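You operate a simulated robot arm through the tools that you are given. There is no shell and no other tool.

You run a simulated robot arm. Do the job below in one go: nothing can be reset, and whatever is moved stays where it is left.

## Task
Make the green press safe and brush the sawdust off its slide bed.
Fine: latch to SAFE before you brush; run the slide to WEDGE to get at it and leave it there; orange bench brush back on its mark. What is to be rubbed or washed off counts as gone when no trace of it is left.

Only the result counts: the job must be done as asked and must still hold three seconds after the hand-in. Knocking over, shifting, dropping, spilling or breaking anything else fails it.

## Robot
A 6-joint arm with a fingered hand, fixed in place. Base frame: the origin is at the foot of the arm, x ahead of it, y to its left, z up; the work surface is at about z = 0.82. Readings come in m, degrees, newtons and seconds.
With the tool pointing down near the work surface it reaches from about 0.18 to 0.92 m from the base axis. Its first joint turns from -166.0 to 166.0 degrees. Payload 5 kg.
The tool frame sits at the grasp point between the pads (the TCP): z along the fingers, y along the line on which they close. The tips reach 0.037 m beyond it. Largest opening 0.124 m; the body of the gripper starts 0.043 m behind the TCP. The gripper is a hand of 3 fingers: y runs from the thumb to the fingers, the wrist lies at [-0.021, -0.125, -0.215] in the tool frame, and closing takes about 1.5 s.
Orientation is that of the tool frame in the base frame, as [roll, pitch, yaw] about the fixed x, y, z axes, in that order (R = Rz(yaw) Ry(pitch) Rx(roll)). With the fingers straight down and the wrist toward the robot, the tool's x, y and z point along [0, 1, 0], [1, 0, 0] and [0, 0, -1] of the base frame.

## Interface
- The arm moves only by the tool send_rows. Its argument "rows" is a list of rows, each an object (a shift or turn left out is 0, a gripper value left out holds the last) with "linear": the shift along the base's x, y, z in m, a list of three; "rotation": the turn, a rotation vector about the base's x, y, z in rad, a list of three. In form: [{"linear": [tx, ty, tz], "rotation": [ax, ay, az]}, ...]. A call has 1 to 20 rows; each row shifts and turns the commanded pose from where the row before left it. "gripper" is the closure, from 0 (fully open) to 1 (shut), set as the call begins (left out, the last holds). Rows are played at 5 a second. More than 0.05 m and 8.6 degrees between two rows, or a gripper value outside its range, and nothing of the call is played. Where a pose cannot be reached the arm comes as near as it can. A force on the tool above 40 N (or 10 N above the force at the start of the call, whichever is more), or a blocked arm, ends the call early, and 0.2 s more pass. The fingers move at their own pace (about 0.072 m/s each) and stop on an object; they squeeze with about 22 N. The grip force told is the motor's: it shows also when the fingers shut on nothing. Time passes only in rows, and 0.2 s behind the last, so rows that do not move let the fingers close. The reply holds the time, the measured pose of the TCP, the force on the tool along the base axes, the opening and the grip force, in the units named above and with some noise, with the torque about the TCP (base axes, N m) and any sound that the robot's microphone picked up.
- Cameras (640 x 400 px; columns grow to the right, rows downward): "scene" is fixed at [0.0374, -0.641, 1.5399]; the picture's right is [0.81, -0.59, 0.00], its down [-0.31, -0.43, -0.85] and it looks along [0.50, 0.69, -0.53] (base axes); focal length 333 px, centre (320, 200). "wrist" rides on the gripper at [0.072, -0.104, -0.154] in the tool frame; the picture's right is [-0.83, 0.26, -0.49], its down [-0.51, -0.72, 0.47] and it looks along [-0.23, 0.64, 0.73] (tool axes); focal length 243 px, centre (320, 200). There is no depth. A picture from a camera that has moved, and an enlarged one, comes with that camera's place and axes in the base frame and with its lens. The place of the scene camera against the robot may be out by one fixed shift of up to 0.018 m in any direction.
- capture(camera): a new picture of that camera. It takes no simulated time.
- set_fingers(index, middle, thumb_bend, thumb_turn): sets how far each is bent, from 0 (flat) to 1 (curled in); at 0.3 the hand is open as for a grip, at 0.7 the pads meet at the TCP. One left out holds its place. A second passes; each finger stops where it meets its share of the squeeze, and holds until it gets a number again. A gripper value or a shape takes the hand back. It gives what a move gives, with no picture; readings hold the bend of each and the force on the fingers (four entries, about 0 where the hand has none), thumb and palm. thumb_turn goes from beside the hand (0) to across from the fingers (1), as for a grip.
- hand_shape(shape): the hand has 3 fingers and takes this shape, open, in about a second: jaw (thumb against the fingers, like two jaws); tri (thumb and two fingers); tip (a fingertip pinch); poke (one finger out to press); point (the index stretched); flat (the hand flat); cup (the hand cupped); fist (a fist). The gripper value then closes the fingers along that shape, each until it touches; the sizes above hold for jaw. It gives what a move gives, with no picture.
- close_up(camera, box): a new picture of the part [left, top, right, bottom] of that camera's present view, enlarged. It takes no simulated time.
- job_done(): hands the job in; it is judged then, once.

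Places have to be worked out from the pictures, the camera data and where the tool is seen. Open the gripper and draw the arm clear of the work before you hand the job in, unless the task says otherwise.

The tools are called as name(argument=value, ...) on one line, values as JSON. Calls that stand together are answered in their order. send_rows: Moves the arm, as the interface text tells. Its arguments: {"type":"object","properties":{"rows":{"type":"array"},"gripper":{"type":"number"}},"required":["rows"]} The other tools are called the same way: hand_shape (shape) gives the hand a shape; set_fingers (index, middle, thumb_bend, thumb_turn) moves the fingers one by one; capture (camera) takes a picture; close_up (camera, box) takes an enlarged picture of a part of a camera's view; job_done () hands the job in.

At the start:

```text
clock: 0.0
ee_pos: [0.6974, 0.263, 1.1275]
orientation: [-179.9, 0.0, 90.0]
wrist_force: [-0.3, -0.4, -0.4]
moment: [0.0, 0.02, -0.02]
width: 0.1236
finger_force: 0.0
shape: jaw
bend: [0.3, 0.3, 0.3, 0.98]
finger forces: [0.0, 0.0, 0.1, 0.0, 0.1, 0.0]
```

scene: 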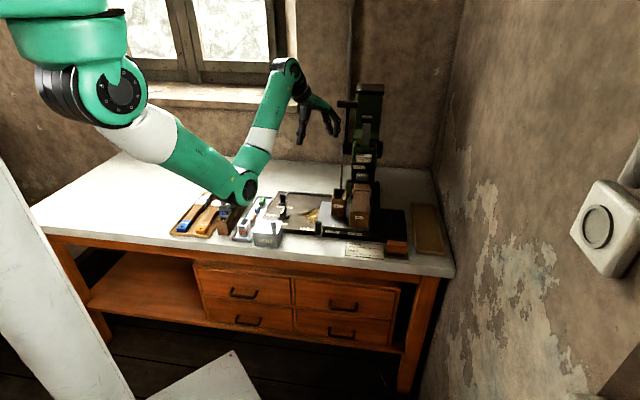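
wrist: 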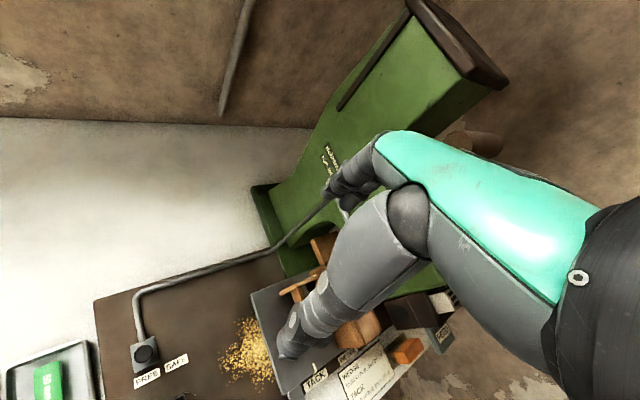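

I start by looking at the press and the tools more closely before moving anything.

close_up(camera="scene", box=[160, 160, 320, 260])

close_up(camera="scene", box=[300, 160, 460, 260])

close_up(camera="scene", box=[300, 70, 420, 145])

close_up(camera="wrist", box=[80, 250, 320, 400])

close_up(camera="wrist", box=[240, 280, 480, 400])

```text
4.00 times, centred on (240, 210) of scene
camera zoom: at [0.0374, -0.641, 1.5399], right [0.81, -0.59, 0.0], down [-0.31, -0.43, -0.85], along [0.5, 0.69, -0.53], focal length 1332 px, centre (640, 160)
```

zoom: 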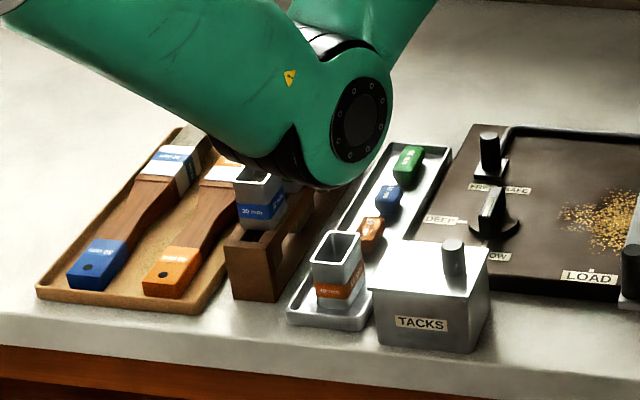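

```text
4.00 times, centred on (380, 210) of scene
camera zoom: at [0.0374, -0.641, 1.5399], right [0.81, -0.59, 0.0], down [-0.31, -0.43, -0.85], along [0.5, 0.69, -0.53], focal length 1332 px, centre (80, 160)
```

zoom: 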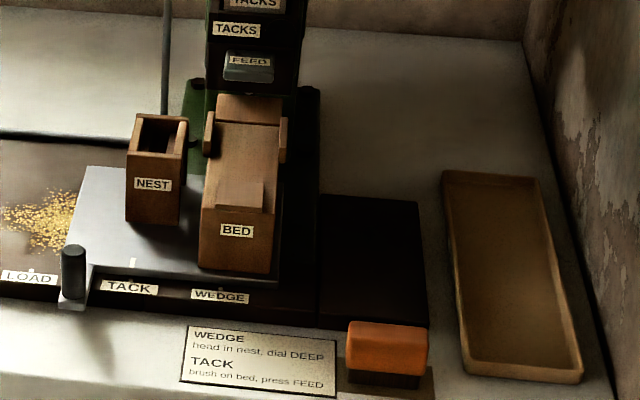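

```text
5.33 times, centred on (360, 108) of scene
camera zoom: at [0.0374, -0.641, 1.5399], right [0.81, -0.59, 0.0], down [-0.31, -0.43, -0.85], along [0.5, 0.69, -0.53], focal length 1776 px, centre (107, 693)
```

zoom: 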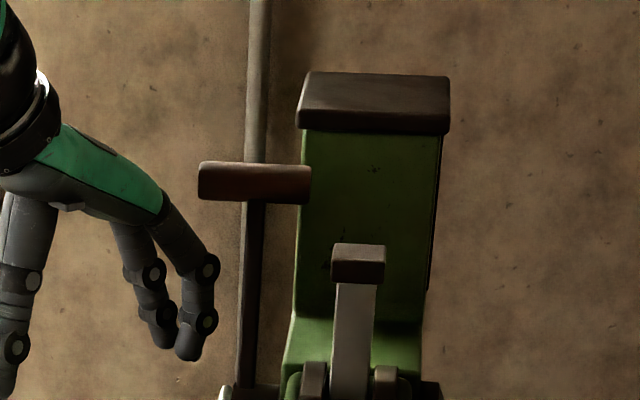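

```text
2.67 times, centred on (200, 325) of wrist
camera zoom: at [0.5929, 0.335, 1.2808], right [0.26, -0.83, 0.49], down [-0.72, -0.51, -0.47], along [0.64, -0.23, -0.73], focal length 647 px, centre (640, -133)
```

zoom: 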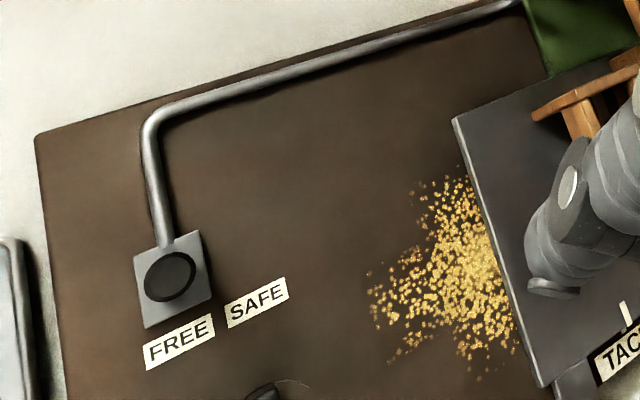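

```text
2.67 times, centred on (360, 340) of wrist
camera zoom: at [0.5929, 0.335, 1.2808], right [0.26, -0.83, 0.49], down [-0.72, -0.51, -0.47], along [0.64, -0.23, -0.73], focal length 647 px, centre (213, -173)
```

zoom: 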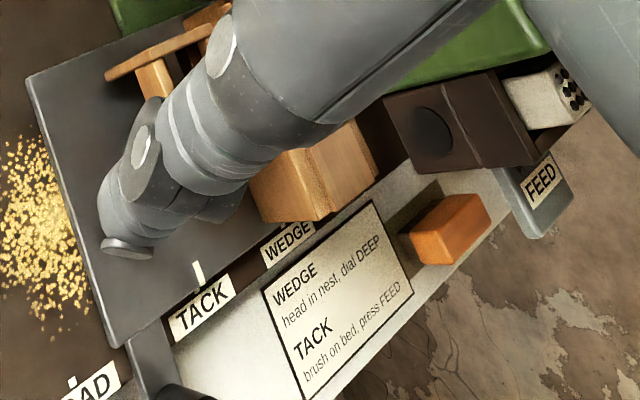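

The press base is turned about 45° from the robot's axes. The latch knob is at about (0.59, 0.35) on FREE, the slide is at TACK, and the sawdust lies around (0.64, 0.215). I back the hand off and turn it to face the press for a better survey.

send_rows(rows=[{"linear": [-0.03, -0.02, 0.01], "rotation": [0, 0, 0.13]}, {"linear": [-0.03, -0.02, 0.01], "rotation": [0, 0, 0.13]}, {"linear": [-0.03, -0.02, 0.01], "rotation": [0, 0, 0.13]}, {"linear": [-0.03, -0.02, 0.01], "rotation": [0, 0, 0.13]}, {"linear": [-0.03, -0.02, 0.01], "rotation": [0, 0, 0.13]}, {"linear": [-0.03, -0.02, 0.01], "rotation": [0, 0, 0.13]}])

capture(camera="wrist")

capture(camera="scene")

```text
clock: 1.4
ee_pos: [0.5526, 0.1595, 1.1145]
orientation: [179.6, 0.1, 134.8]
wrist_force: [-0.1, 0.1, -0.6]
moment: [0.02, -0.01, 0.04]
width: 0.1238
finger_force: 0.0
shape: jaw
bend: [0.3, 0.3, 0.3, 0.98]
finger forces: [0.0, 0.1, 0.1, 0.1, 0.1, 0.0]
out of reach, approached as far as the arm can: row 4, 5, 6
```

```text
taken
camera wrist: at [0.4262, 0.137, 1.268], right [0.77, -0.41, 0.5], down [-0.15, -0.87, -0.48], along [0.62, 0.29, -0.73], focal length 243 px, centre (320, 200)
```

wrist: 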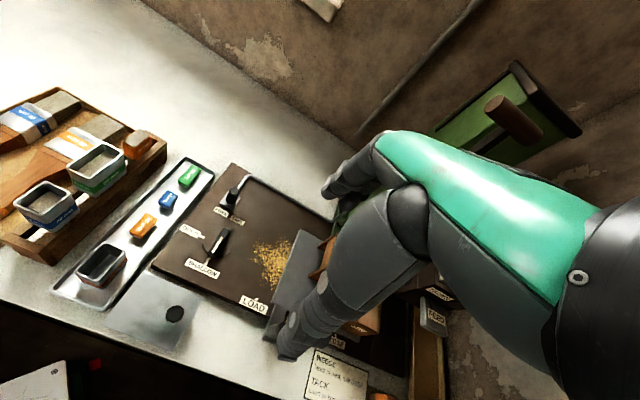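

```text
taken
```

scene: 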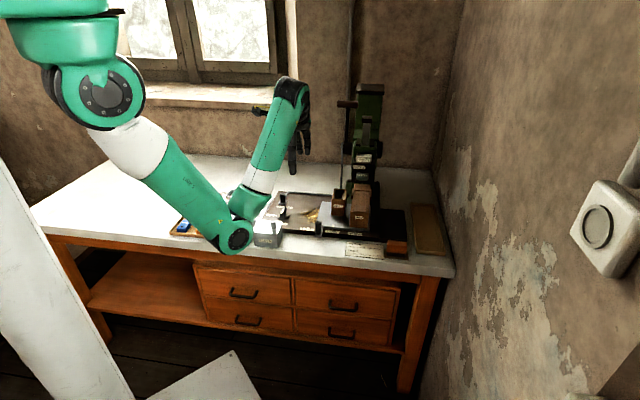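

The view shows the base, latch, dial and sawdust well, with a metal box (TACKS) at the front left. I enlarge parts of it to measure them.

close_up(camera="wrist", box=[140, 150, 300, 250])

close_up(camera="wrist", box=[230, 220, 390, 320])

close_up(camera="wrist", box=[270, 280, 462, 400])

close_up(camera="scene", box=[340, 190, 440, 260])

close_up(camera="scene", box=[240, 170, 360, 250])

```text
4.00 times, centred on (220, 200) of wrist
camera zoom: at [0.4262, 0.137, 1.268], right [0.77, -0.41, 0.5], down [-0.15, -0.87, -0.48], along [0.62, 0.29, -0.73], focal length 970 px, centre (720, 200)
```

zoom: 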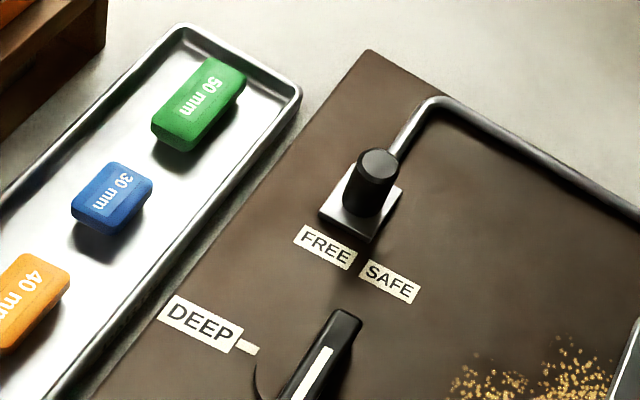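

```text
4.00 times, centred on (310, 270) of wrist
camera zoom: at [0.4262, 0.137, 1.268], right [0.77, -0.41, 0.5], down [-0.15, -0.87, -0.48], along [0.62, 0.29, -0.73], focal length 970 px, centre (360, -80)
```

zoom: 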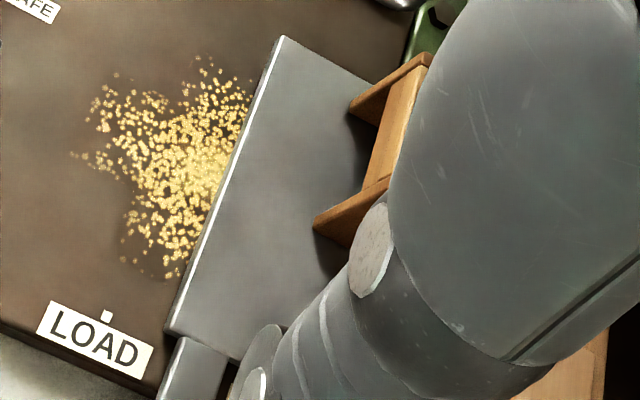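

```text
3.33 times, centred on (366, 340) of wrist
camera zoom: at [0.4262, 0.137, 1.268], right [0.77, -0.41, 0.5], down [-0.15, -0.87, -0.48], along [0.62, 0.29, -0.73], focal length 809 px, centre (167, -267)
```

zoom: 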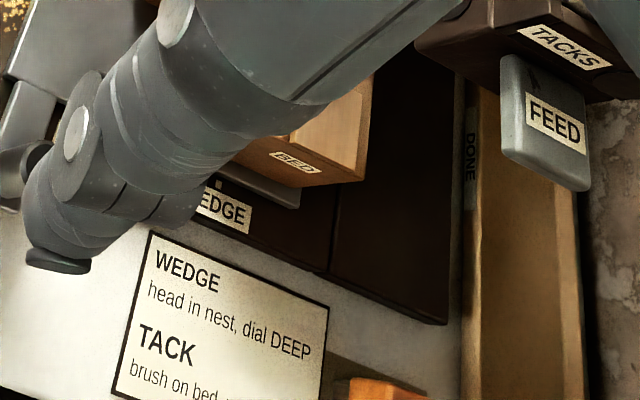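

```text
5.71 times, centred on (390, 225) of scene
camera zoom: at [0.0374, -0.641, 1.5399], right [0.81, -0.59, 0.0], down [-0.31, -0.43, -0.85], along [0.5, 0.69, -0.53], focal length 1903 px, centre (-80, 57)
```

zoom: 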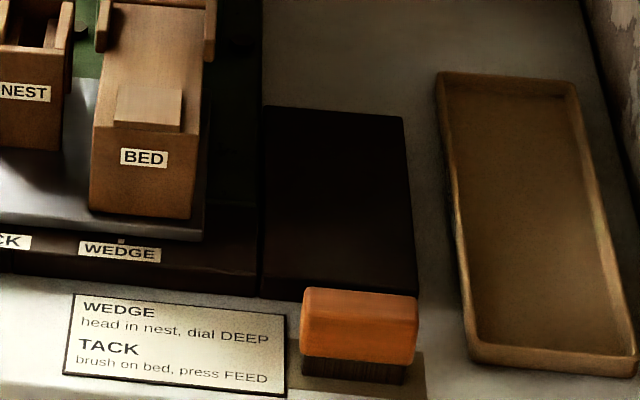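

```text
5.00 times, centred on (300, 210) of scene
camera zoom: at [0.0374, -0.641, 1.5399], right [0.81, -0.59, 0.0], down [-0.31, -0.43, -0.85], along [0.5, 0.69, -0.53], focal length 1665 px, centre (420, 150)
```

zoom: 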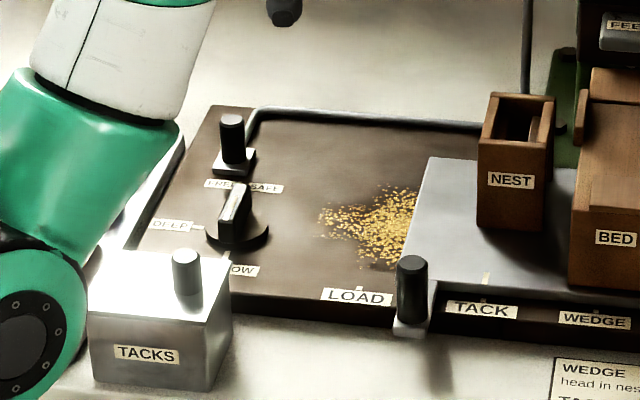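

The latch knob top is at about (0.59, 0.35, 0.86). Before using it, I send a small downward test to see how the commanded pose relates to the measured one after the clipped rows.

send_rows(rows=[{"linear": [0.02, 0.02, -0.03], "rotation": [0, 0, -0.1]}, {"linear": [0.0, 0.02, -0.03], "rotation": [0, 0, -0.1]}])

```text
clock: 2.0
ee_pos: [0.5733, 0.1997, 1.0546]
orientation: [179.9, 0.0, 123.2]
wrist_force: [-0.2, -0.2, 0.6]
moment: [0.04, 0.0, 0.0]
width: 0.1238
finger_force: 0.1
shape: jaw
bend: [0.3, 0.3, 0.3, 0.98]
finger forces: [0.1, 0.1, 0.0, 0.0, 0.1, 0.0]
```

The commanded pose follows the reached one. Now I move above the latch knob and turn the hand so the fingers close along the latch's sliding direction.

send_rows(rows=[{"linear": [0.0016, 0.0137, -0.0058], "rotation": [0, 0, -0.1265]}, {"linear": [0.0016, 0.0137, -0.0058], "rotation": [0, 0, -0.1265]}, {"linear": [0.0016, 0.0137, -0.0058], "rotation": [0, 0, -0.1265]}, {"linear": [0.0016, 0.0137, -0.0058], "rotation": [0, 0, -0.1265]}, {"linear": [0.0016, 0.0137, -0.0058], "rotation": [0, 0, -0.1265]}, {"linear": [0.0016, 0.0137, -0.0058], "rotation": [0, 0, -0.1265]}, {"linear": [0.0016, 0.0137, -0.0058], "rotation": [0, 0, -0.1265]}, {"linear": [0.0016, 0.0137, -0.0058], "rotation": [0, 0, -0.1265]}, {"linear": [0.0016, 0.0137, -0.0058], "rotation": [0, 0, -0.1265]}, {"linear": [0.0016, 0.0137, -0.0058], "rotation": [0, 0, -0.1265]}, {"linear": [0.0016, 0.0137, -0.0058], "rotation": [0, 0, -0.1265]}])

capture(camera="wrist")

capture(camera="scene")

```text
clock: 4.4
ee_pos: [0.5875, 0.3512, 0.9931]
orientation: [-180.0, -0.1, 43.4]
wrist_force: [-0.8, -0.1, 0.1]
moment: [0.02, 0.0, 0.02]
width: 0.124
finger_force: 0.1
shape: jaw
bend: [0.3, 0.3, 0.3, 0.98]
finger forces: [0.0, 0.1, 0.0, 0.0, 0.0, 0.1]
```

```text
taken
camera wrist: at [0.5704, 0.4765, 1.146], right [-0.42, -0.76, 0.49], down [-0.86, 0.18, -0.47], along [0.27, -0.63, -0.73], focal length 243 px, centre (320, 200)
```

wrist: 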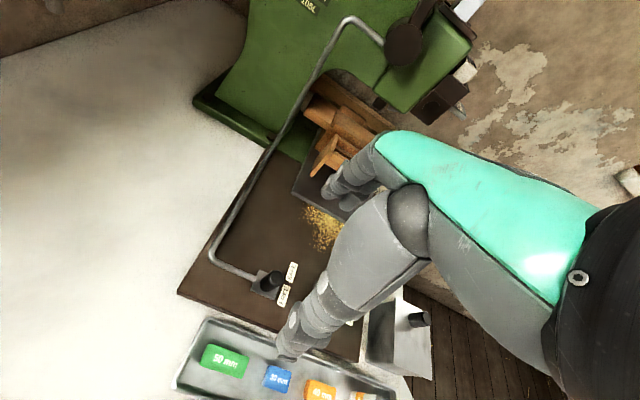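

```text
taken
```

scene: 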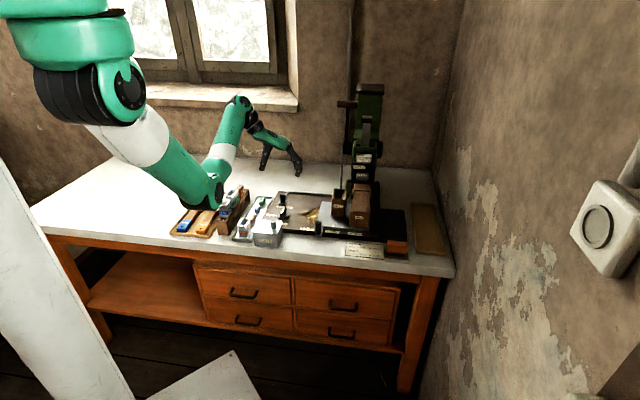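

I zoom in on the latch from this nearer viewpoint to refine its position and height.

close_up(camera="wrist", box=[200, 230, 360, 330])

close_up(camera="scene", box=[230, 160, 350, 235])

close_up(camera="wrist", box=[180, 0, 480, 188])

```text
4.00 times, centred on (280, 280) of wrist
camera zoom: at [0.5704, 0.4765, 1.146], right [-0.42, -0.76, 0.49], down [-0.86, 0.18, -0.47], along [0.27, -0.63, -0.73], focal length 970 px, centre (480, -120)
```

zoom: 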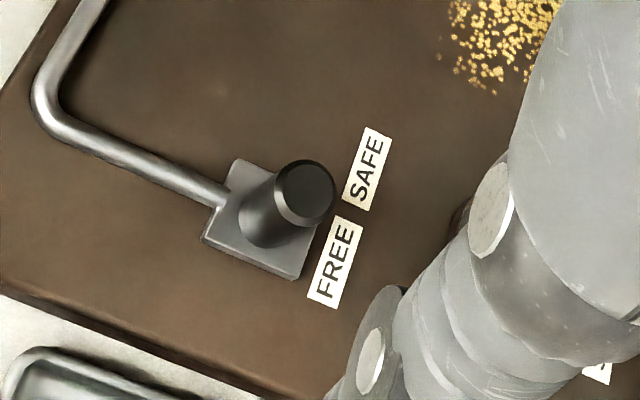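

```text
5.33 times, centred on (290, 198) of scene
camera zoom: at [0.0374, -0.641, 1.5399], right [0.81, -0.59, 0.0], down [-0.31, -0.43, -0.85], along [0.5, 0.69, -0.53], focal length 1776 px, centre (480, 213)
```

zoom: 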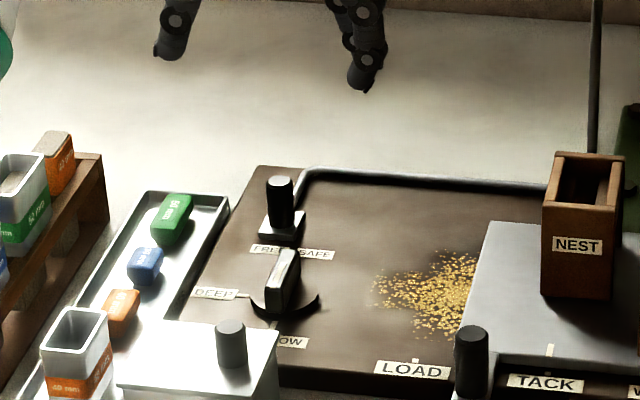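

```text
2.13 times, centred on (330, 94) of wrist
camera zoom: at [0.5704, 0.4765, 1.146], right [-0.42, -0.76, 0.49], down [-0.86, 0.18, -0.47], along [0.27, -0.63, -0.73], focal length 516 px, centre (299, 426)
```

zoom: 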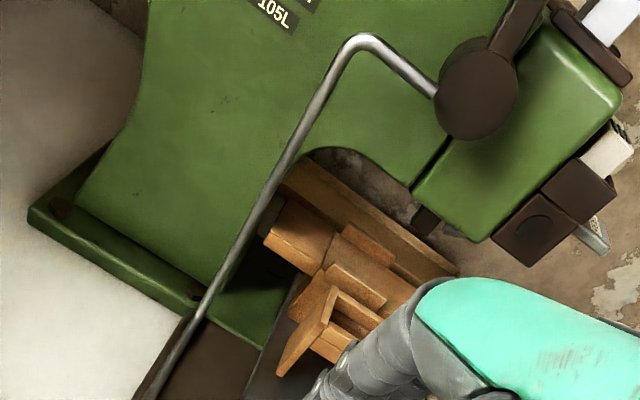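

The knob measures to about (0.590, 0.351), top z about 0.865. A fully open hand would put the thumb near the tray's green block, so I half close the hand here first and check it.

send_rows(rows=[{"linear": [0.002, 0.0, -0.01]}, {"linear": [0, 0, -0.01]}, {"linear": [0, 0, -0.01]}, {"linear": [0, 0, -0.01]}, {"linear": [0, 0, -0.01]}], gripper=0.5)

capture(camera="wrist")

close_up(camera="scene", box=[230, 140, 350, 215])

```text
clock: 5.6
ee_pos: [0.5924, 0.3503, 0.9419]
orientation: [-179.9, 0.0, 43.5]
wrist_force: [0.2, 0.1, 0.2]
moment: [-0.02, -0.02, 0.0]
width: 0.0623
finger_force: 0.1
shape: jaw
bend: [0.74, 0.45, 0.69, 1.0]
finger forces: [0.0, 0.1, 0.0, 0.0, 0.0, 0.1]
```

```text
taken
camera wrist: at [0.5728, 0.4757, 1.0952], right [-0.42, -0.76, 0.49], down [-0.86, 0.17, -0.47], along [0.27, -0.62, -0.73], focal length 243 px, centre (320, 200)
```

wrist: 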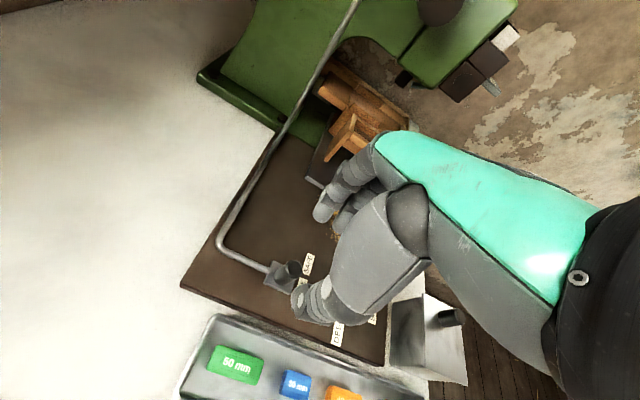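

```text
5.33 times, centred on (290, 178) of scene
camera zoom: at [0.0374, -0.641, 1.5399], right [0.81, -0.59, 0.0], down [-0.31, -0.43, -0.85], along [0.5, 0.69, -0.53], focal length 1776 px, centre (480, 320)
```

zoom: 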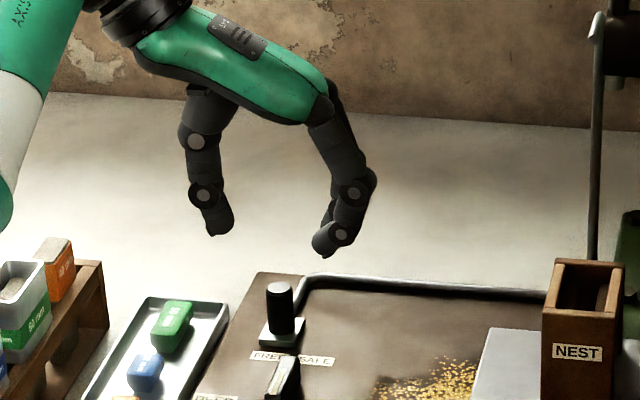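

The fingers straddle the knob line nicely. I descend in steps toward knob height, watching the force.

send_rows(rows=[{"linear": [-0.001, 0.0, -0.012]}, {"linear": [0, 0, -0.012]}, {"linear": [0, 0, -0.012]}, {"linear": [0, 0, -0.01]}])

capture(camera="wrist")

close_up(camera="scene", box=[240, 160, 340, 222])

```text
clock: 6.6
ee_pos: [0.5895, 0.3509, 0.8954]
orientation: [180.0, 0.0, 43.5]
wrist_force: [-0.6, -0.2, 0.2]
moment: [0.0, 0.0, -0.01]
width: 0.0626
finger_force: 0.0
shape: jaw
bend: [0.74, 0.45, 0.69, 1.0]
finger forces: [0.0, 0.0, 0.0, 0.0, 0.0, 0.0]
```

```text
taken
camera wrist: at [0.5712, 0.4763, 1.0496], right [-0.42, -0.76, 0.49], down [-0.86, 0.17, -0.47], along [0.27, -0.62, -0.73], focal length 243 px, centre (320, 200)
```

wrist: 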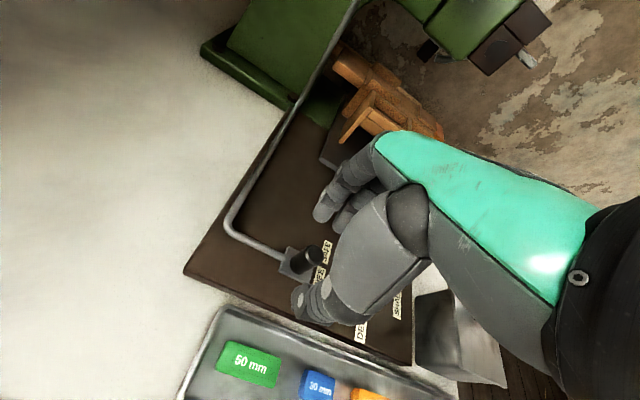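

```text
6.40 times, centred on (290, 191) of scene
camera zoom: at [0.0374, -0.641, 1.5399], right [0.81, -0.59, 0.0], down [-0.31, -0.43, -0.85], along [0.5, 0.69, -0.53], focal length 2131 px, centre (512, 258)
```

zoom: 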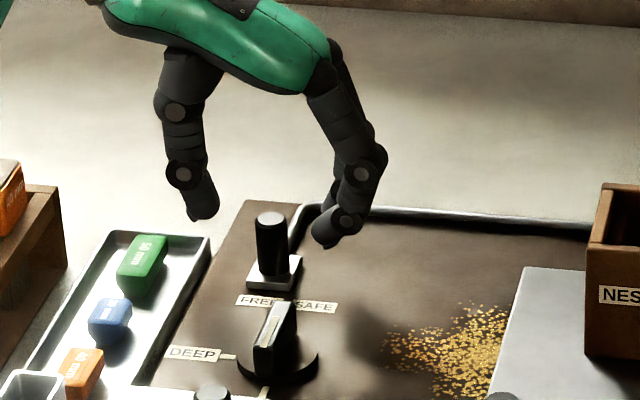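

The knob sits between thumb and fingers. I lower in small steps until the tips are well alongside the knob, watching for contact.

send_rows(rows=[{"linear": [0, 0, -0.006]}, {"linear": [0, 0, -0.005]}, {"linear": [0, 0, -0.004]}, {"linear": [0, 0, -0.003]}])

close_up(camera="scene", box=[240, 160, 340, 222])

close_up(camera="wrist", box=[240, 190, 400, 290])

```text
clock: 7.6
ee_pos: [0.589, 0.351, 0.8764]
orientation: [-180.0, 0.0, 43.5]
wrist_force: [-0.1, 0.3, 0.2]
moment: [-0.01, 0.03, 0.0]
width: 0.0628
finger_force: 0.1
shape: jaw
bend: [0.74, 0.45, 0.69, 1.0]
finger forces: [0.0, 0.1, 0.1, 0.0, 0.0, 0.0]
```

```text
6.40 times, centred on (290, 191) of scene
camera zoom: at [0.0374, -0.641, 1.5399], right [0.81, -0.59, 0.0], down [-0.31, -0.43, -0.85], along [0.5, 0.69, -0.53], focal length 2131 px, centre (512, 258)
```

zoom: 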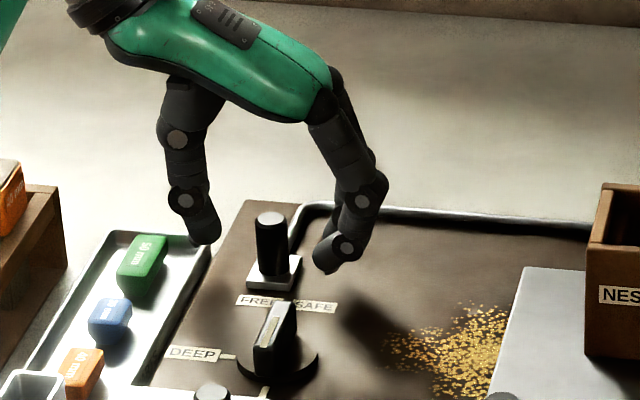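

```text
4.00 times, centred on (320, 240) of wrist
camera zoom: at [0.5709, 0.4761, 1.0313], right [-0.42, -0.76, 0.49], down [-0.86, 0.17, -0.47], along [0.27, -0.62, -0.73], focal length 970 px, centre (320, 40)
```

zoom: 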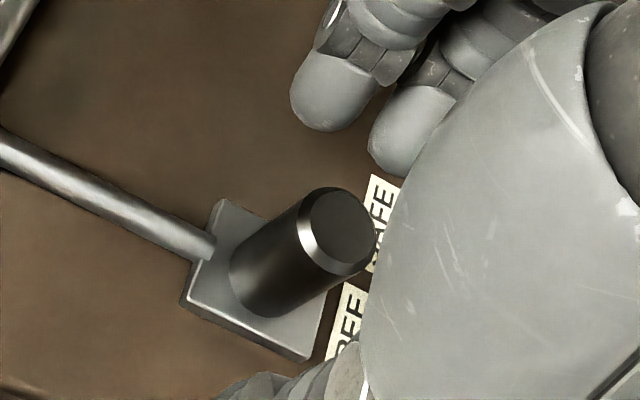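

Alignment with the knob is within about 2 mm. I go down a few millimetres more and then close on the knob.

send_rows(rows=[{"linear": [0.001, 0.001, -0.004]}, {"linear": [0, 0, 0]}])

send_rows(rows=[{"linear": [0, 0, 0]}, {"linear": [0, 0, 0]}, {"linear": [0, 0, 0]}, {"linear": [0, 0, 0]}, {"linear": [0, 0, 0]}, {"linear": [0, 0, 0]}], gripper=0.9)

close_up(camera="scene", box=[240, 160, 340, 222])

close_up(camera="wrist", box=[240, 190, 400, 290])

```text
clock: 8.2
ee_pos: [0.5911, 0.3515, 0.8734]
orientation: [180.0, 0.0, 43.5]
wrist_force: [-0.1, -0.3, -0.2]
moment: [0.02, 0.02, -0.02]
width: 0.0626
finger_force: 0.1
shape: jaw
bend: [0.74, 0.45, 0.69, 1.0]
finger forces: [0.0, 0.1, 0.1, 0.1, 0.0, 0.0]
```

```text
clock: 9.6
ee_pos: [0.5906, 0.3516, 0.8742]
orientation: [-180.0, 0.1, 43.4]
wrist_force: [0.2, 0.9, 0.4]
moment: [0.0, -0.03, -0.02]
width: 0.0126
finger_force: 0.0
shape: jaw
bend: [0.72, 0.64, 0.73, 1.0]
finger forces: [0.9, 0.0, 0.0, 0.0, 1.0, 0.0]
```

```text
6.40 times, centred on (290, 191) of scene
camera zoom: at [0.0374, -0.641, 1.5399], right [0.81, -0.59, 0.0], down [-0.31, -0.43, -0.85], along [0.5, 0.69, -0.53], focal length 2131 px, centre (512, 258)
```

zoom: 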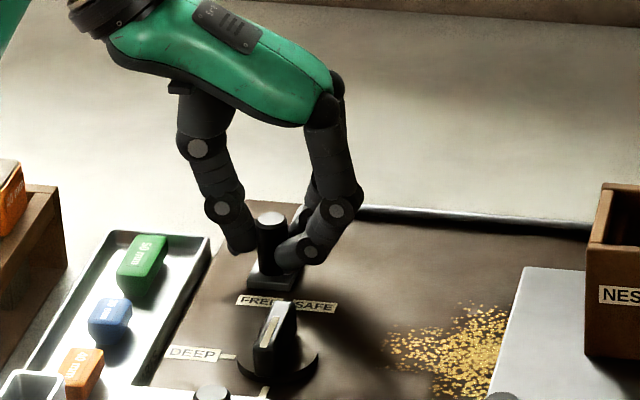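

```text
4.00 times, centred on (320, 240) of wrist
camera zoom: at [0.5721, 0.4771, 1.0276], right [-0.42, -0.76, 0.49], down [-0.86, 0.17, -0.47], along [0.27, -0.62, -0.73], focal length 970 px, centre (320, 40)
```

zoom: 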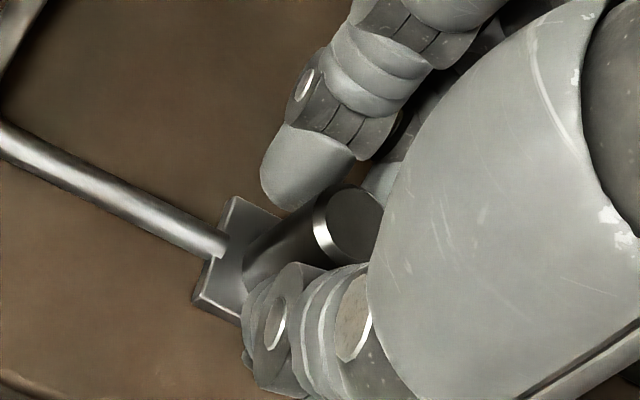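

Thumb and index touch the knob on either side. I firm the grip and draw it along the base direction toward SAFE.

send_rows(rows=[{"linear": [0, 0, 0]}, {"linear": [0, 0, 0]}, {"linear": [0.0041, -0.0043, 0]}, {"linear": [0.0041, -0.0043, 0]}, {"linear": [0.0041, -0.0043, 0]}, {"linear": [0.0041, -0.0043, 0]}, {"linear": [0.0041, -0.0043, 0]}, {"linear": [0, 0, 0]}], gripper=1.0)

close_up(camera="scene", box=[240, 160, 340, 222])

close_up(camera="wrist", box=[240, 190, 400, 290])

```text
clock: 11.4
ee_pos: [0.6119, 0.3296, 0.874]
orientation: [180.0, 0.0, 43.5]
wrist_force: [1.2, 4.2, -2.3]
moment: [0.1, -0.08, 0.02]
width: 0.0096
finger_force: 21.2
shape: jaw
bend: [0.72, 0.69, 0.73, 1.0]
finger forces: [13.7, 5.2, 0.0, 0.1, 20.4, 0.0]
```

```text
6.40 times, centred on (290, 191) of scene
camera zoom: at [0.0374, -0.641, 1.5399], right [0.81, -0.59, 0.0], down [-0.31, -0.43, -0.85], along [0.5, 0.69, -0.53], focal length 2131 px, centre (512, 258)
```

zoom: 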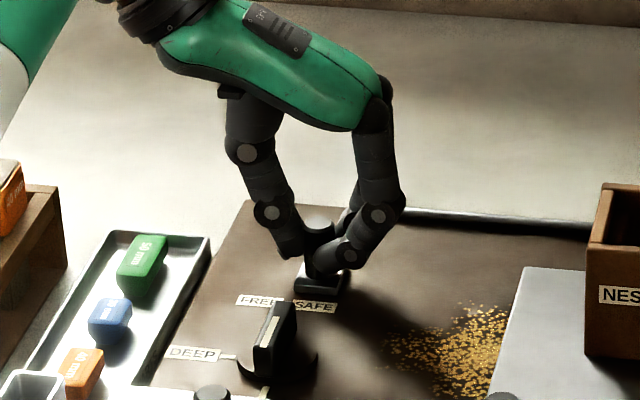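

```text
4.00 times, centred on (320, 240) of wrist
camera zoom: at [0.5928, 0.4558, 1.0273], right [-0.42, -0.76, 0.49], down [-0.86, 0.17, -0.47], along [0.27, -0.62, -0.73], focal length 970 px, centre (320, 40)
```

zoom: 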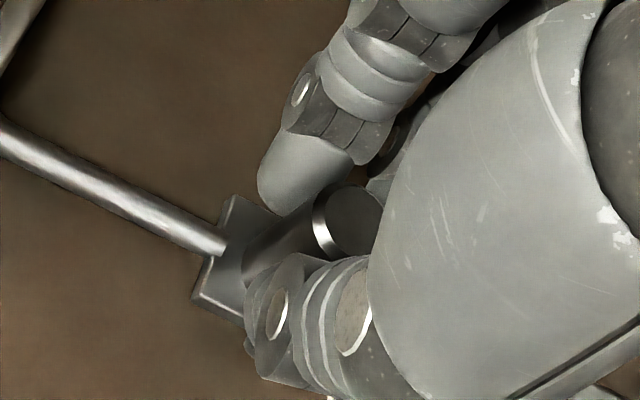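

The latch slides freely and has moved about 30 mm. I continue in small steps until it meets its stop or aligns with SAFE.

send_rows(rows=[{"linear": [0.002, -0.0021, 0]}, {"linear": [0.002, -0.0021, 0]}, {"linear": [0, 0, 0]}])

close_up(camera="scene", box=[260, 180, 320, 217])

```text
clock: 12.2
ee_pos: [0.614, 0.3269, 0.8738]
orientation: [-179.8, 0.0, 43.6]
wrist_force: [-11.3, 17.5, 0.5]
moment: [0.58, 0.36, -0.01]
width: 0.0098
finger_force: 22.0
shape: jaw
bend: [0.72, 0.71, 0.73, 1.0]
finger forces: [8.7, 3.3, 0.0, 0.0, 29.4, 0.1]
```

```text
10.67 times, centred on (290, 198) of scene
camera zoom: at [0.0374, -0.641, 1.5399], right [0.81, -0.59, 0.0], down [-0.31, -0.43, -0.85], along [0.5, 0.69, -0.53], focal length 3552 px, centre (640, 216)
```

zoom: 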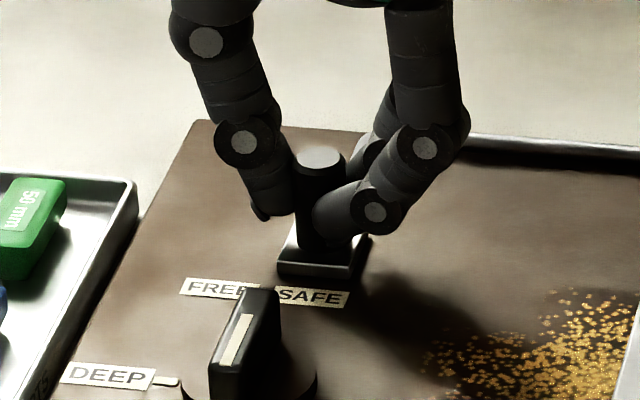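

About 20 N of resistance shows the latch has reached its stop, lined up with SAFE. I ease off, open the fingers and rise straight up.

send_rows(rows=[{"linear": [-0.0015, 0.0016, 0]}, {"linear": [0, 0, 0]}])

send_rows(rows=[{"linear": [0, 0, 0]}, {"linear": [0, 0, 0]}, {"linear": [0, 0, 0]}, {"linear": [0, 0, 0]}, {"linear": [0, 0, 0]}, {"linear": [0, 0, 0]}], gripper=0.5)

send_rows(rows=[{"linear": [0, 0, 0.015]}, {"linear": [0, 0, 0.02]}, {"linear": [0, 0, 0.02]}, {"linear": [0, 0, 0.025]}, {"linear": [0, 0, 0.025]}])

close_up(camera="scene", box=[240, 160, 340, 222])

capture(camera="wrist")

```text
clock: 12.8
ee_pos: [0.6143, 0.3279, 0.8739]
orientation: [-179.9, 0.0, 43.5]
wrist_force: [-3.8, 12.3, -1.2]
moment: [0.36, 0.2, 0.0]
width: 0.0096
finger_force: 22.3
shape: jaw
bend: [0.72, 0.71, 0.73, 1.0]
finger forces: [11.4, 4.1, 0.1, 0.0, 24.4, 0.0]
```

```text
clock: 14.2
ee_pos: [0.6134, 0.3268, 0.8732]
orientation: [-179.9, -0.1, 43.5]
wrist_force: [-0.5, -0.3, 1.3]
moment: [0.0, 0.04, 0.0]
width: 0.0616
finger_force: 0.0
shape: jaw
bend: [0.74, 0.45, 0.69, 1.0]
finger forces: [0.0, 0.0, 0.0, 0.1, 0.0, 0.0]
```

```text
clock: 15.4
ee_pos: [0.6138, 0.3269, 0.9791]
orientation: [-179.9, 0.0, 43.6]
wrist_force: [0.4, 0.7, -0.4]
moment: [-0.01, 0.02, -0.02]
width: 0.0618
finger_force: 0.2
shape: jaw
bend: [0.74, 0.45, 0.69, 1.0]
finger forces: [0.1, 0.1, 0.1, 0.0, 0.0, 0.0]
```

```text
6.40 times, centred on (290, 191) of scene
camera zoom: at [0.0374, -0.641, 1.5399], right [0.81, -0.59, 0.0], down [-0.31, -0.43, -0.85], along [0.5, 0.69, -0.53], focal length 2131 px, centre (512, 258)
```

zoom: 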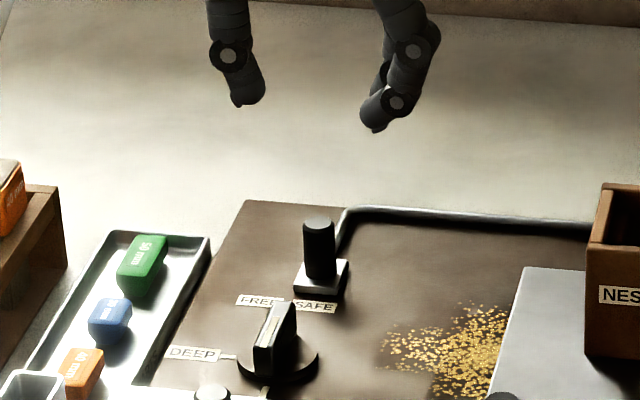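

```text
taken
camera wrist: at [0.595, 0.4525, 1.1329], right [-0.42, -0.76, 0.49], down [-0.86, 0.17, -0.47], along [0.27, -0.62, -0.73], focal length 243 px, centre (320, 200)
```

wrist: 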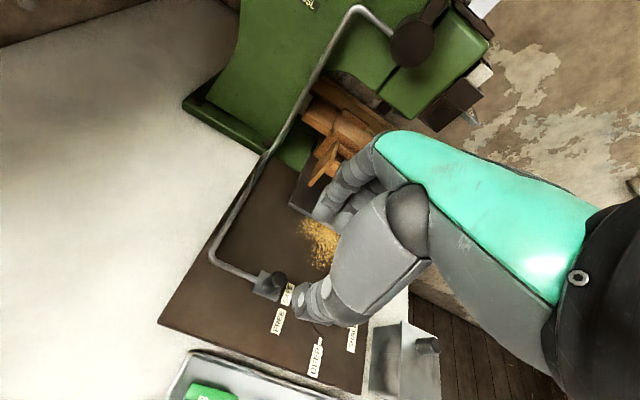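

The latch is on SAFE and the hand is clear of it. FEED triangulates to about (0.713, 0.034, 1.04), so I keep this orientation with the hand on the left of the slide handle and move above the handle at about (0.593, 0.108).

send_rows(rows=[{"linear": [-0.0026, -0.0271, 0]}, {"linear": [-0.0026, -0.0271, 0]}, {"linear": [-0.0026, -0.0271, 0]}, {"linear": [-0.0026, -0.0271, 0]}, {"linear": [-0.0026, -0.0271, 0]}, {"linear": [-0.0026, -0.0271, 0]}, {"linear": [-0.0026, -0.0271, 0]}, {"linear": [-0.0026, -0.0271, 0]}])

capture(camera="wrist")

close_up(camera="wrist", box=[200, 180, 360, 280])

close_up(camera="scene", box=[260, 160, 420, 260])

```text
clock: 17.2
ee_pos: [0.5931, 0.1106, 0.9777]
orientation: [-180.0, 0.1, 43.5]
wrist_force: [0.8, -0.4, 0.6]
moment: [-0.01, 0.01, -0.02]
width: 0.0616
finger_force: 0.0
shape: jaw
bend: [0.74, 0.45, 0.69, 1.0]
finger forces: [0.0, 0.1, 0.0, 0.1, 0.0, 0.1]
```

```text
taken
camera wrist: at [0.5748, 0.2358, 1.1321], right [-0.42, -0.76, 0.49], down [-0.86, 0.17, -0.47], along [0.27, -0.62, -0.73], focal length 243 px, centre (320, 200)
```

wrist: 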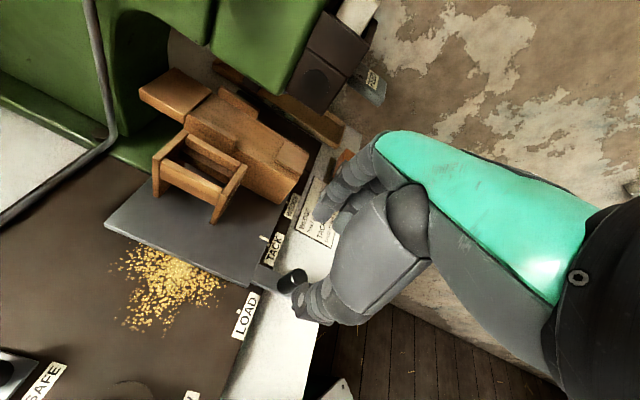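

```text
4.00 times, centred on (280, 230) of wrist
camera zoom: at [0.5748, 0.2358, 1.1321], right [-0.42, -0.76, 0.49], down [-0.86, 0.17, -0.47], along [0.27, -0.62, -0.73], focal length 970 px, centre (480, 80)
```

zoom: 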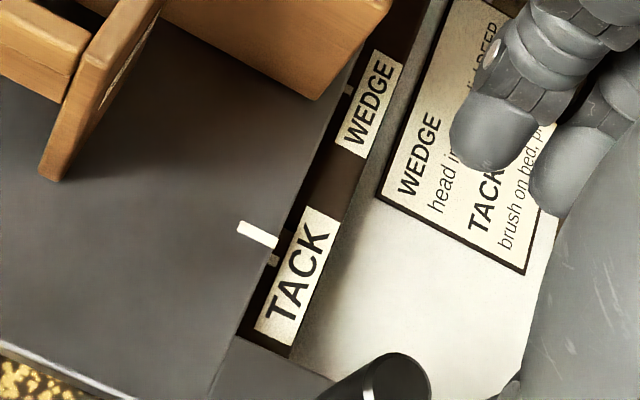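

```text
4.00 times, centred on (340, 210) of scene
camera zoom: at [0.0374, -0.641, 1.5399], right [0.81, -0.59, 0.0], down [-0.31, -0.43, -0.85], along [0.5, 0.69, -0.53], focal length 1332 px, centre (240, 160)
```

zoom: 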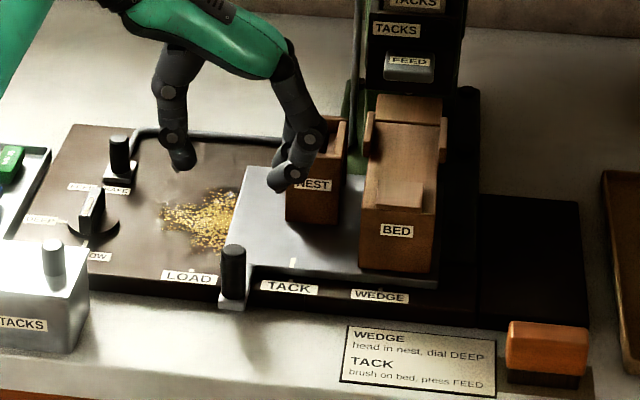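

The handle is seen just in front of the hand. I enlarge it to fix its place, and also the WEDGE/TACK ticks to measure the slide travel.

close_up(camera="wrist", box=[240, 240, 340, 340])

close_up(camera="wrist", box=[240, 170, 340, 270])

close_up(camera="wrist", box=[240, 0, 420, 180])

```text
4.00 times, centred on (290, 290) of wrist
camera zoom: at [0.5748, 0.2358, 1.1321], right [-0.42, -0.76, 0.49], down [-0.86, 0.17, -0.47], along [0.27, -0.62, -0.73], focal length 970 px, centre (440, -160)
```

zoom: 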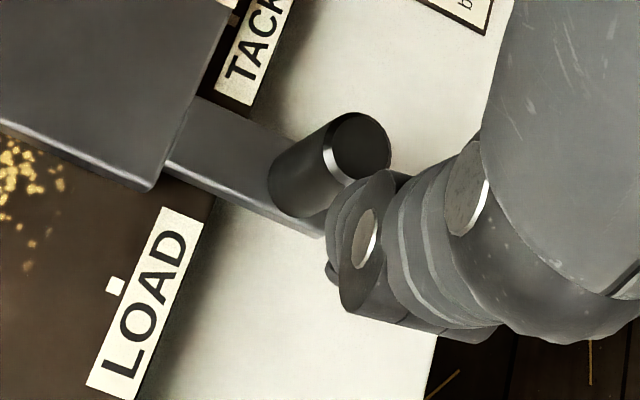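

```text
4.00 times, centred on (290, 220) of wrist
camera zoom: at [0.5748, 0.2358, 1.1321], right [-0.42, -0.76, 0.49], down [-0.86, 0.17, -0.47], along [0.27, -0.62, -0.73], focal length 970 px, centre (440, 120)
```

zoom: 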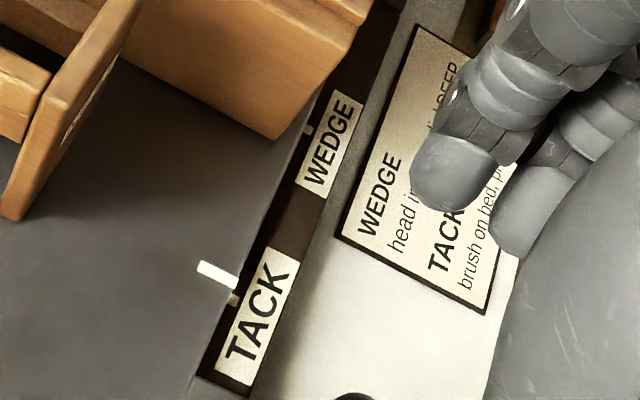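

```text
2.22 times, centred on (330, 90) of wrist
camera zoom: at [0.5748, 0.2358, 1.1321], right [-0.42, -0.76, 0.49], down [-0.86, 0.17, -0.47], along [0.27, -0.62, -0.73], focal length 539 px, centre (298, 444)
```

zoom: 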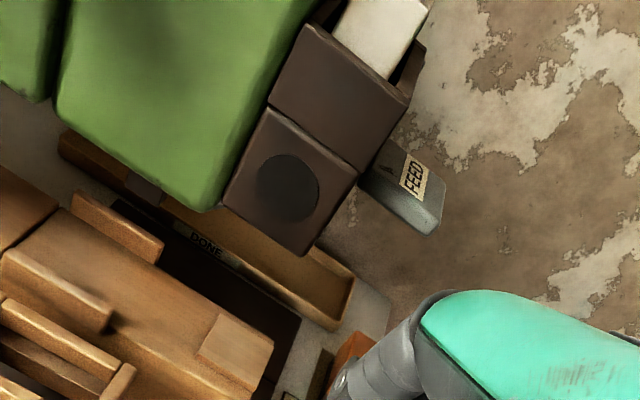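

The handle top is at about (0.585, 0.094, 0.875), and TACK to WEDGE is about 78 mm along roughly (0.70, -0.71). I shift over the handle and descend partway, then check.

send_rows(rows=[{"linear": [-0.004, -0.008, -0.015]}, {"linear": [-0.004, -0.0085, -0.015]}, {"linear": [0, 0, -0.015]}, {"linear": [0, 0, -0.015]}, {"linear": [0, 0, -0.01]}])

close_up(camera="wrist", box=[240, 180, 400, 320])

close_up(camera="scene", box=[270, 170, 390, 250])

```text
clock: 18.4
ee_pos: [0.5849, 0.0941, 0.9095]
orientation: [180.0, -0.1, 43.6]
wrist_force: [0.8, 0.0, -0.1]
moment: [-0.02, 0.01, -0.04]
width: 0.0616
finger_force: 0.1
shape: jaw
bend: [0.74, 0.45, 0.69, 1.0]
finger forces: [0.0, 0.0, 0.0, 0.0, 0.0, 0.0]
```

```text
2.86 times, centred on (320, 250) of wrist
camera zoom: at [0.5666, 0.2193, 1.0622], right [-0.42, -0.76, 0.49], down [-0.86, 0.17, -0.47], along [0.27, -0.62, -0.73], focal length 693 px, centre (320, 57)
```

zoom: 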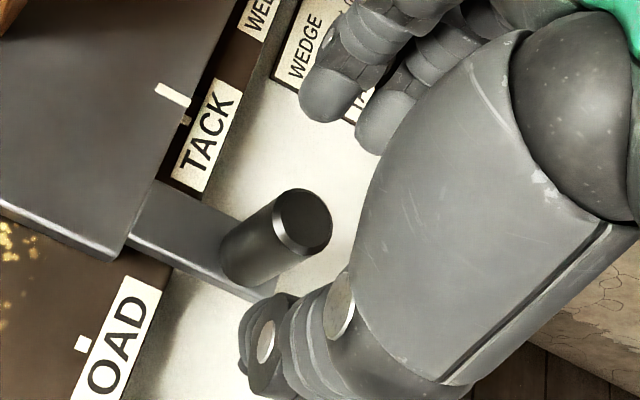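

```text
5.00 times, centred on (330, 210) of scene
camera zoom: at [0.0374, -0.641, 1.5399], right [0.81, -0.59, 0.0], down [-0.31, -0.43, -0.85], along [0.5, 0.69, -0.53], focal length 1665 px, centre (270, 150)
```

zoom: 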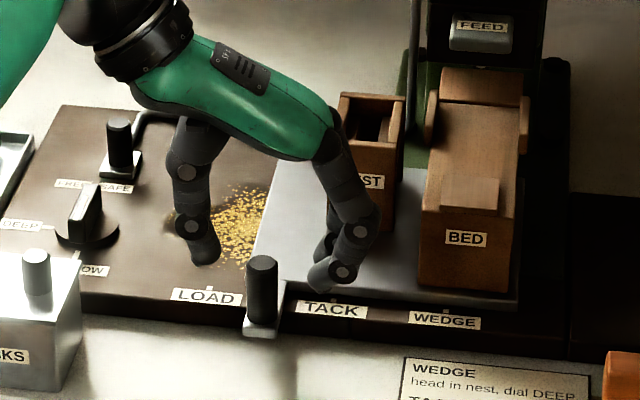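

The handle top projects within a millimetre or two of the hand's axis. I lower to about z = 0.882 around it, watching for contact.

send_rows(rows=[{"linear": [0, 0, -0.01]}, {"linear": [0, 0, -0.008]}, {"linear": [0, 0, -0.006]}, {"linear": [0, 0, -0.003]}])

send_rows(rows=[{"linear": [0, 0, 0]}, {"linear": [0, 0, 0]}, {"linear": [0, 0, 0]}, {"linear": [0, 0, 0]}, {"linear": [0, 0, 0]}, {"linear": [0, 0, 0]}], gripper=0.88)

close_up(camera="wrist", box=[240, 180, 400, 320])

close_up(camera="scene", box=[270, 170, 390, 250])

```text
clock: 19.4
ee_pos: [0.5849, 0.095, 0.8811]
orientation: [-179.9, 0.0, 43.5]
wrist_force: [0.3, -0.4, 0.0]
moment: [0.0, 0.0, 0.0]
width: 0.0616
finger_force: 0.0
shape: jaw
bend: [0.74, 0.45, 0.69, 1.0]
finger forces: [0.0, 0.0, 0.0, 0.0, 0.0, 0.1]
```

```text
clock: 20.8
ee_pos: [0.5844, 0.0938, 0.8814]
orientation: [-180.0, -0.1, 43.5]
wrist_force: [-1.6, 2.6, 0.9]
moment: [0.02, 0.07, -0.02]
width: 0.0156
finger_force: 0.1
shape: jaw
bend: [0.72, 0.63, 0.73, 1.0]
finger forces: [0.1, 0.0, 0.0, 0.0, 2.5, 0.0]
```

```text
2.86 times, centred on (320, 250) of wrist
camera zoom: at [0.5665, 0.2195, 1.0353], right [-0.42, -0.76, 0.49], down [-0.86, 0.17, -0.47], along [0.27, -0.62, -0.73], focal length 693 px, centre (320, 57)
```

zoom: 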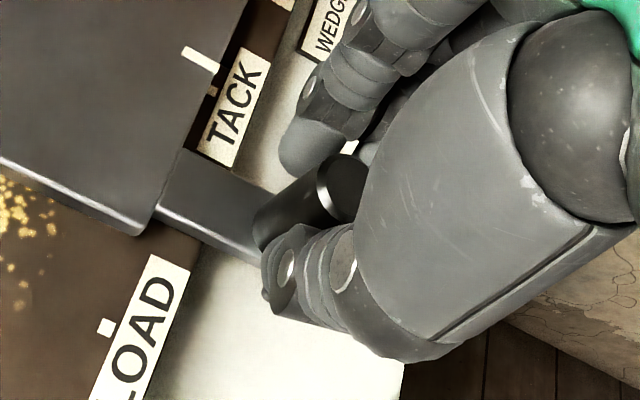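

```text
5.00 times, centred on (330, 210) of scene
camera zoom: at [0.0374, -0.641, 1.5399], right [0.81, -0.59, 0.0], down [-0.31, -0.43, -0.85], along [0.5, 0.69, -0.53], focal length 1665 px, centre (270, 150)
```

zoom: 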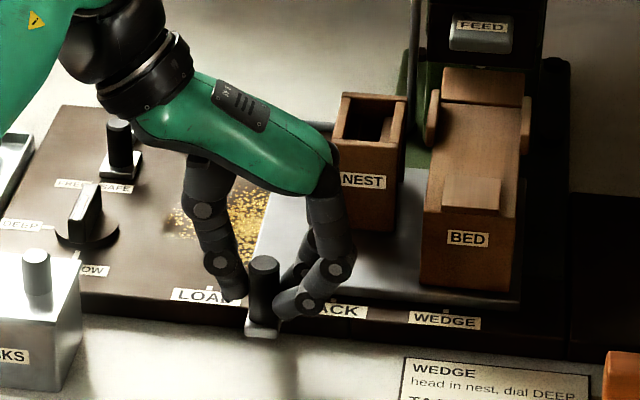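

The thumb and fingers are at the handle. I close fully and draw the slide half of the way toward WEDGE, then check clearance to FEED.

send_rows(rows=[{"linear": [0, 0, 0]}, {"linear": [0, 0, 0]}, {"linear": [0.0042, -0.00425, 0]}, {"linear": [0.0042, -0.00425, 0]}, {"linear": [0.0042, -0.00425, 0]}, {"linear": [0.0042, -0.00425, 0]}, {"linear": [0.0042, -0.00425, 0]}, {"linear": [0.0042, -0.00425, 0]}, {"linear": [0, 0, 0]}], gripper=1.0)

close_up(camera="scene", box=[280, 150, 440, 250])

capture(camera="wrist")

```text
clock: 22.8
ee_pos: [0.6104, 0.0694, 0.881]
orientation: [180.0, -0.1, 43.6]
wrist_force: [-0.3, 1.4, -4.7]
moment: [0.01, -0.06, -0.04]
width: 0.0108
finger_force: 22.2
shape: jaw
bend: [0.72, 0.7, 0.73, 1.0]
finger forces: [13.9, 5.5, 0.0, 0.0, 20.0, 0.0]
```

```text
4.00 times, centred on (360, 200) of scene
camera zoom: at [0.0374, -0.641, 1.5399], right [0.81, -0.59, 0.0], down [-0.31, -0.43, -0.85], along [0.5, 0.69, -0.53], focal length 1332 px, centre (160, 200)
```

zoom: 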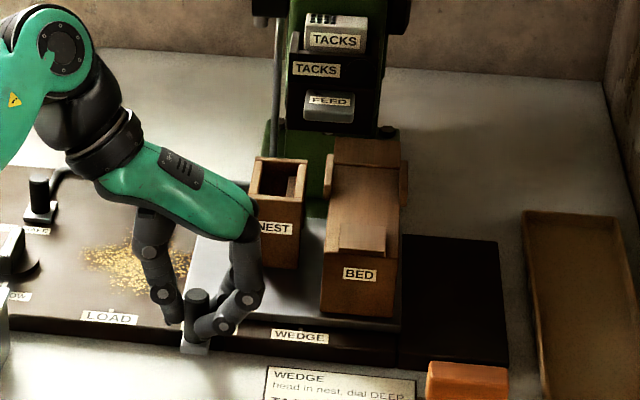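

```text
taken
camera wrist: at [0.5915, 0.1943, 1.0353], right [-0.42, -0.76, 0.49], down [-0.86, 0.17, -0.47], along [0.27, -0.62, -0.73], focal length 243 px, centre (320, 200)
```

wrist: 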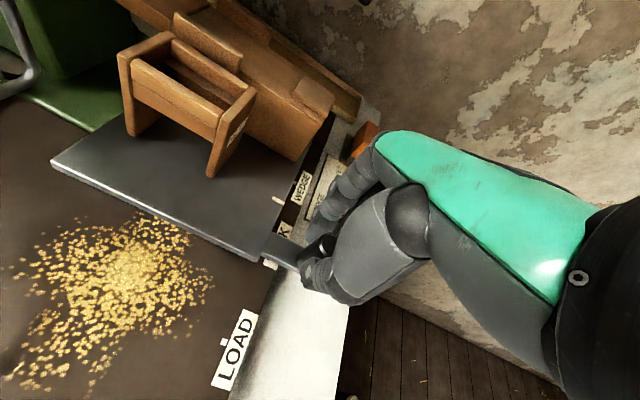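

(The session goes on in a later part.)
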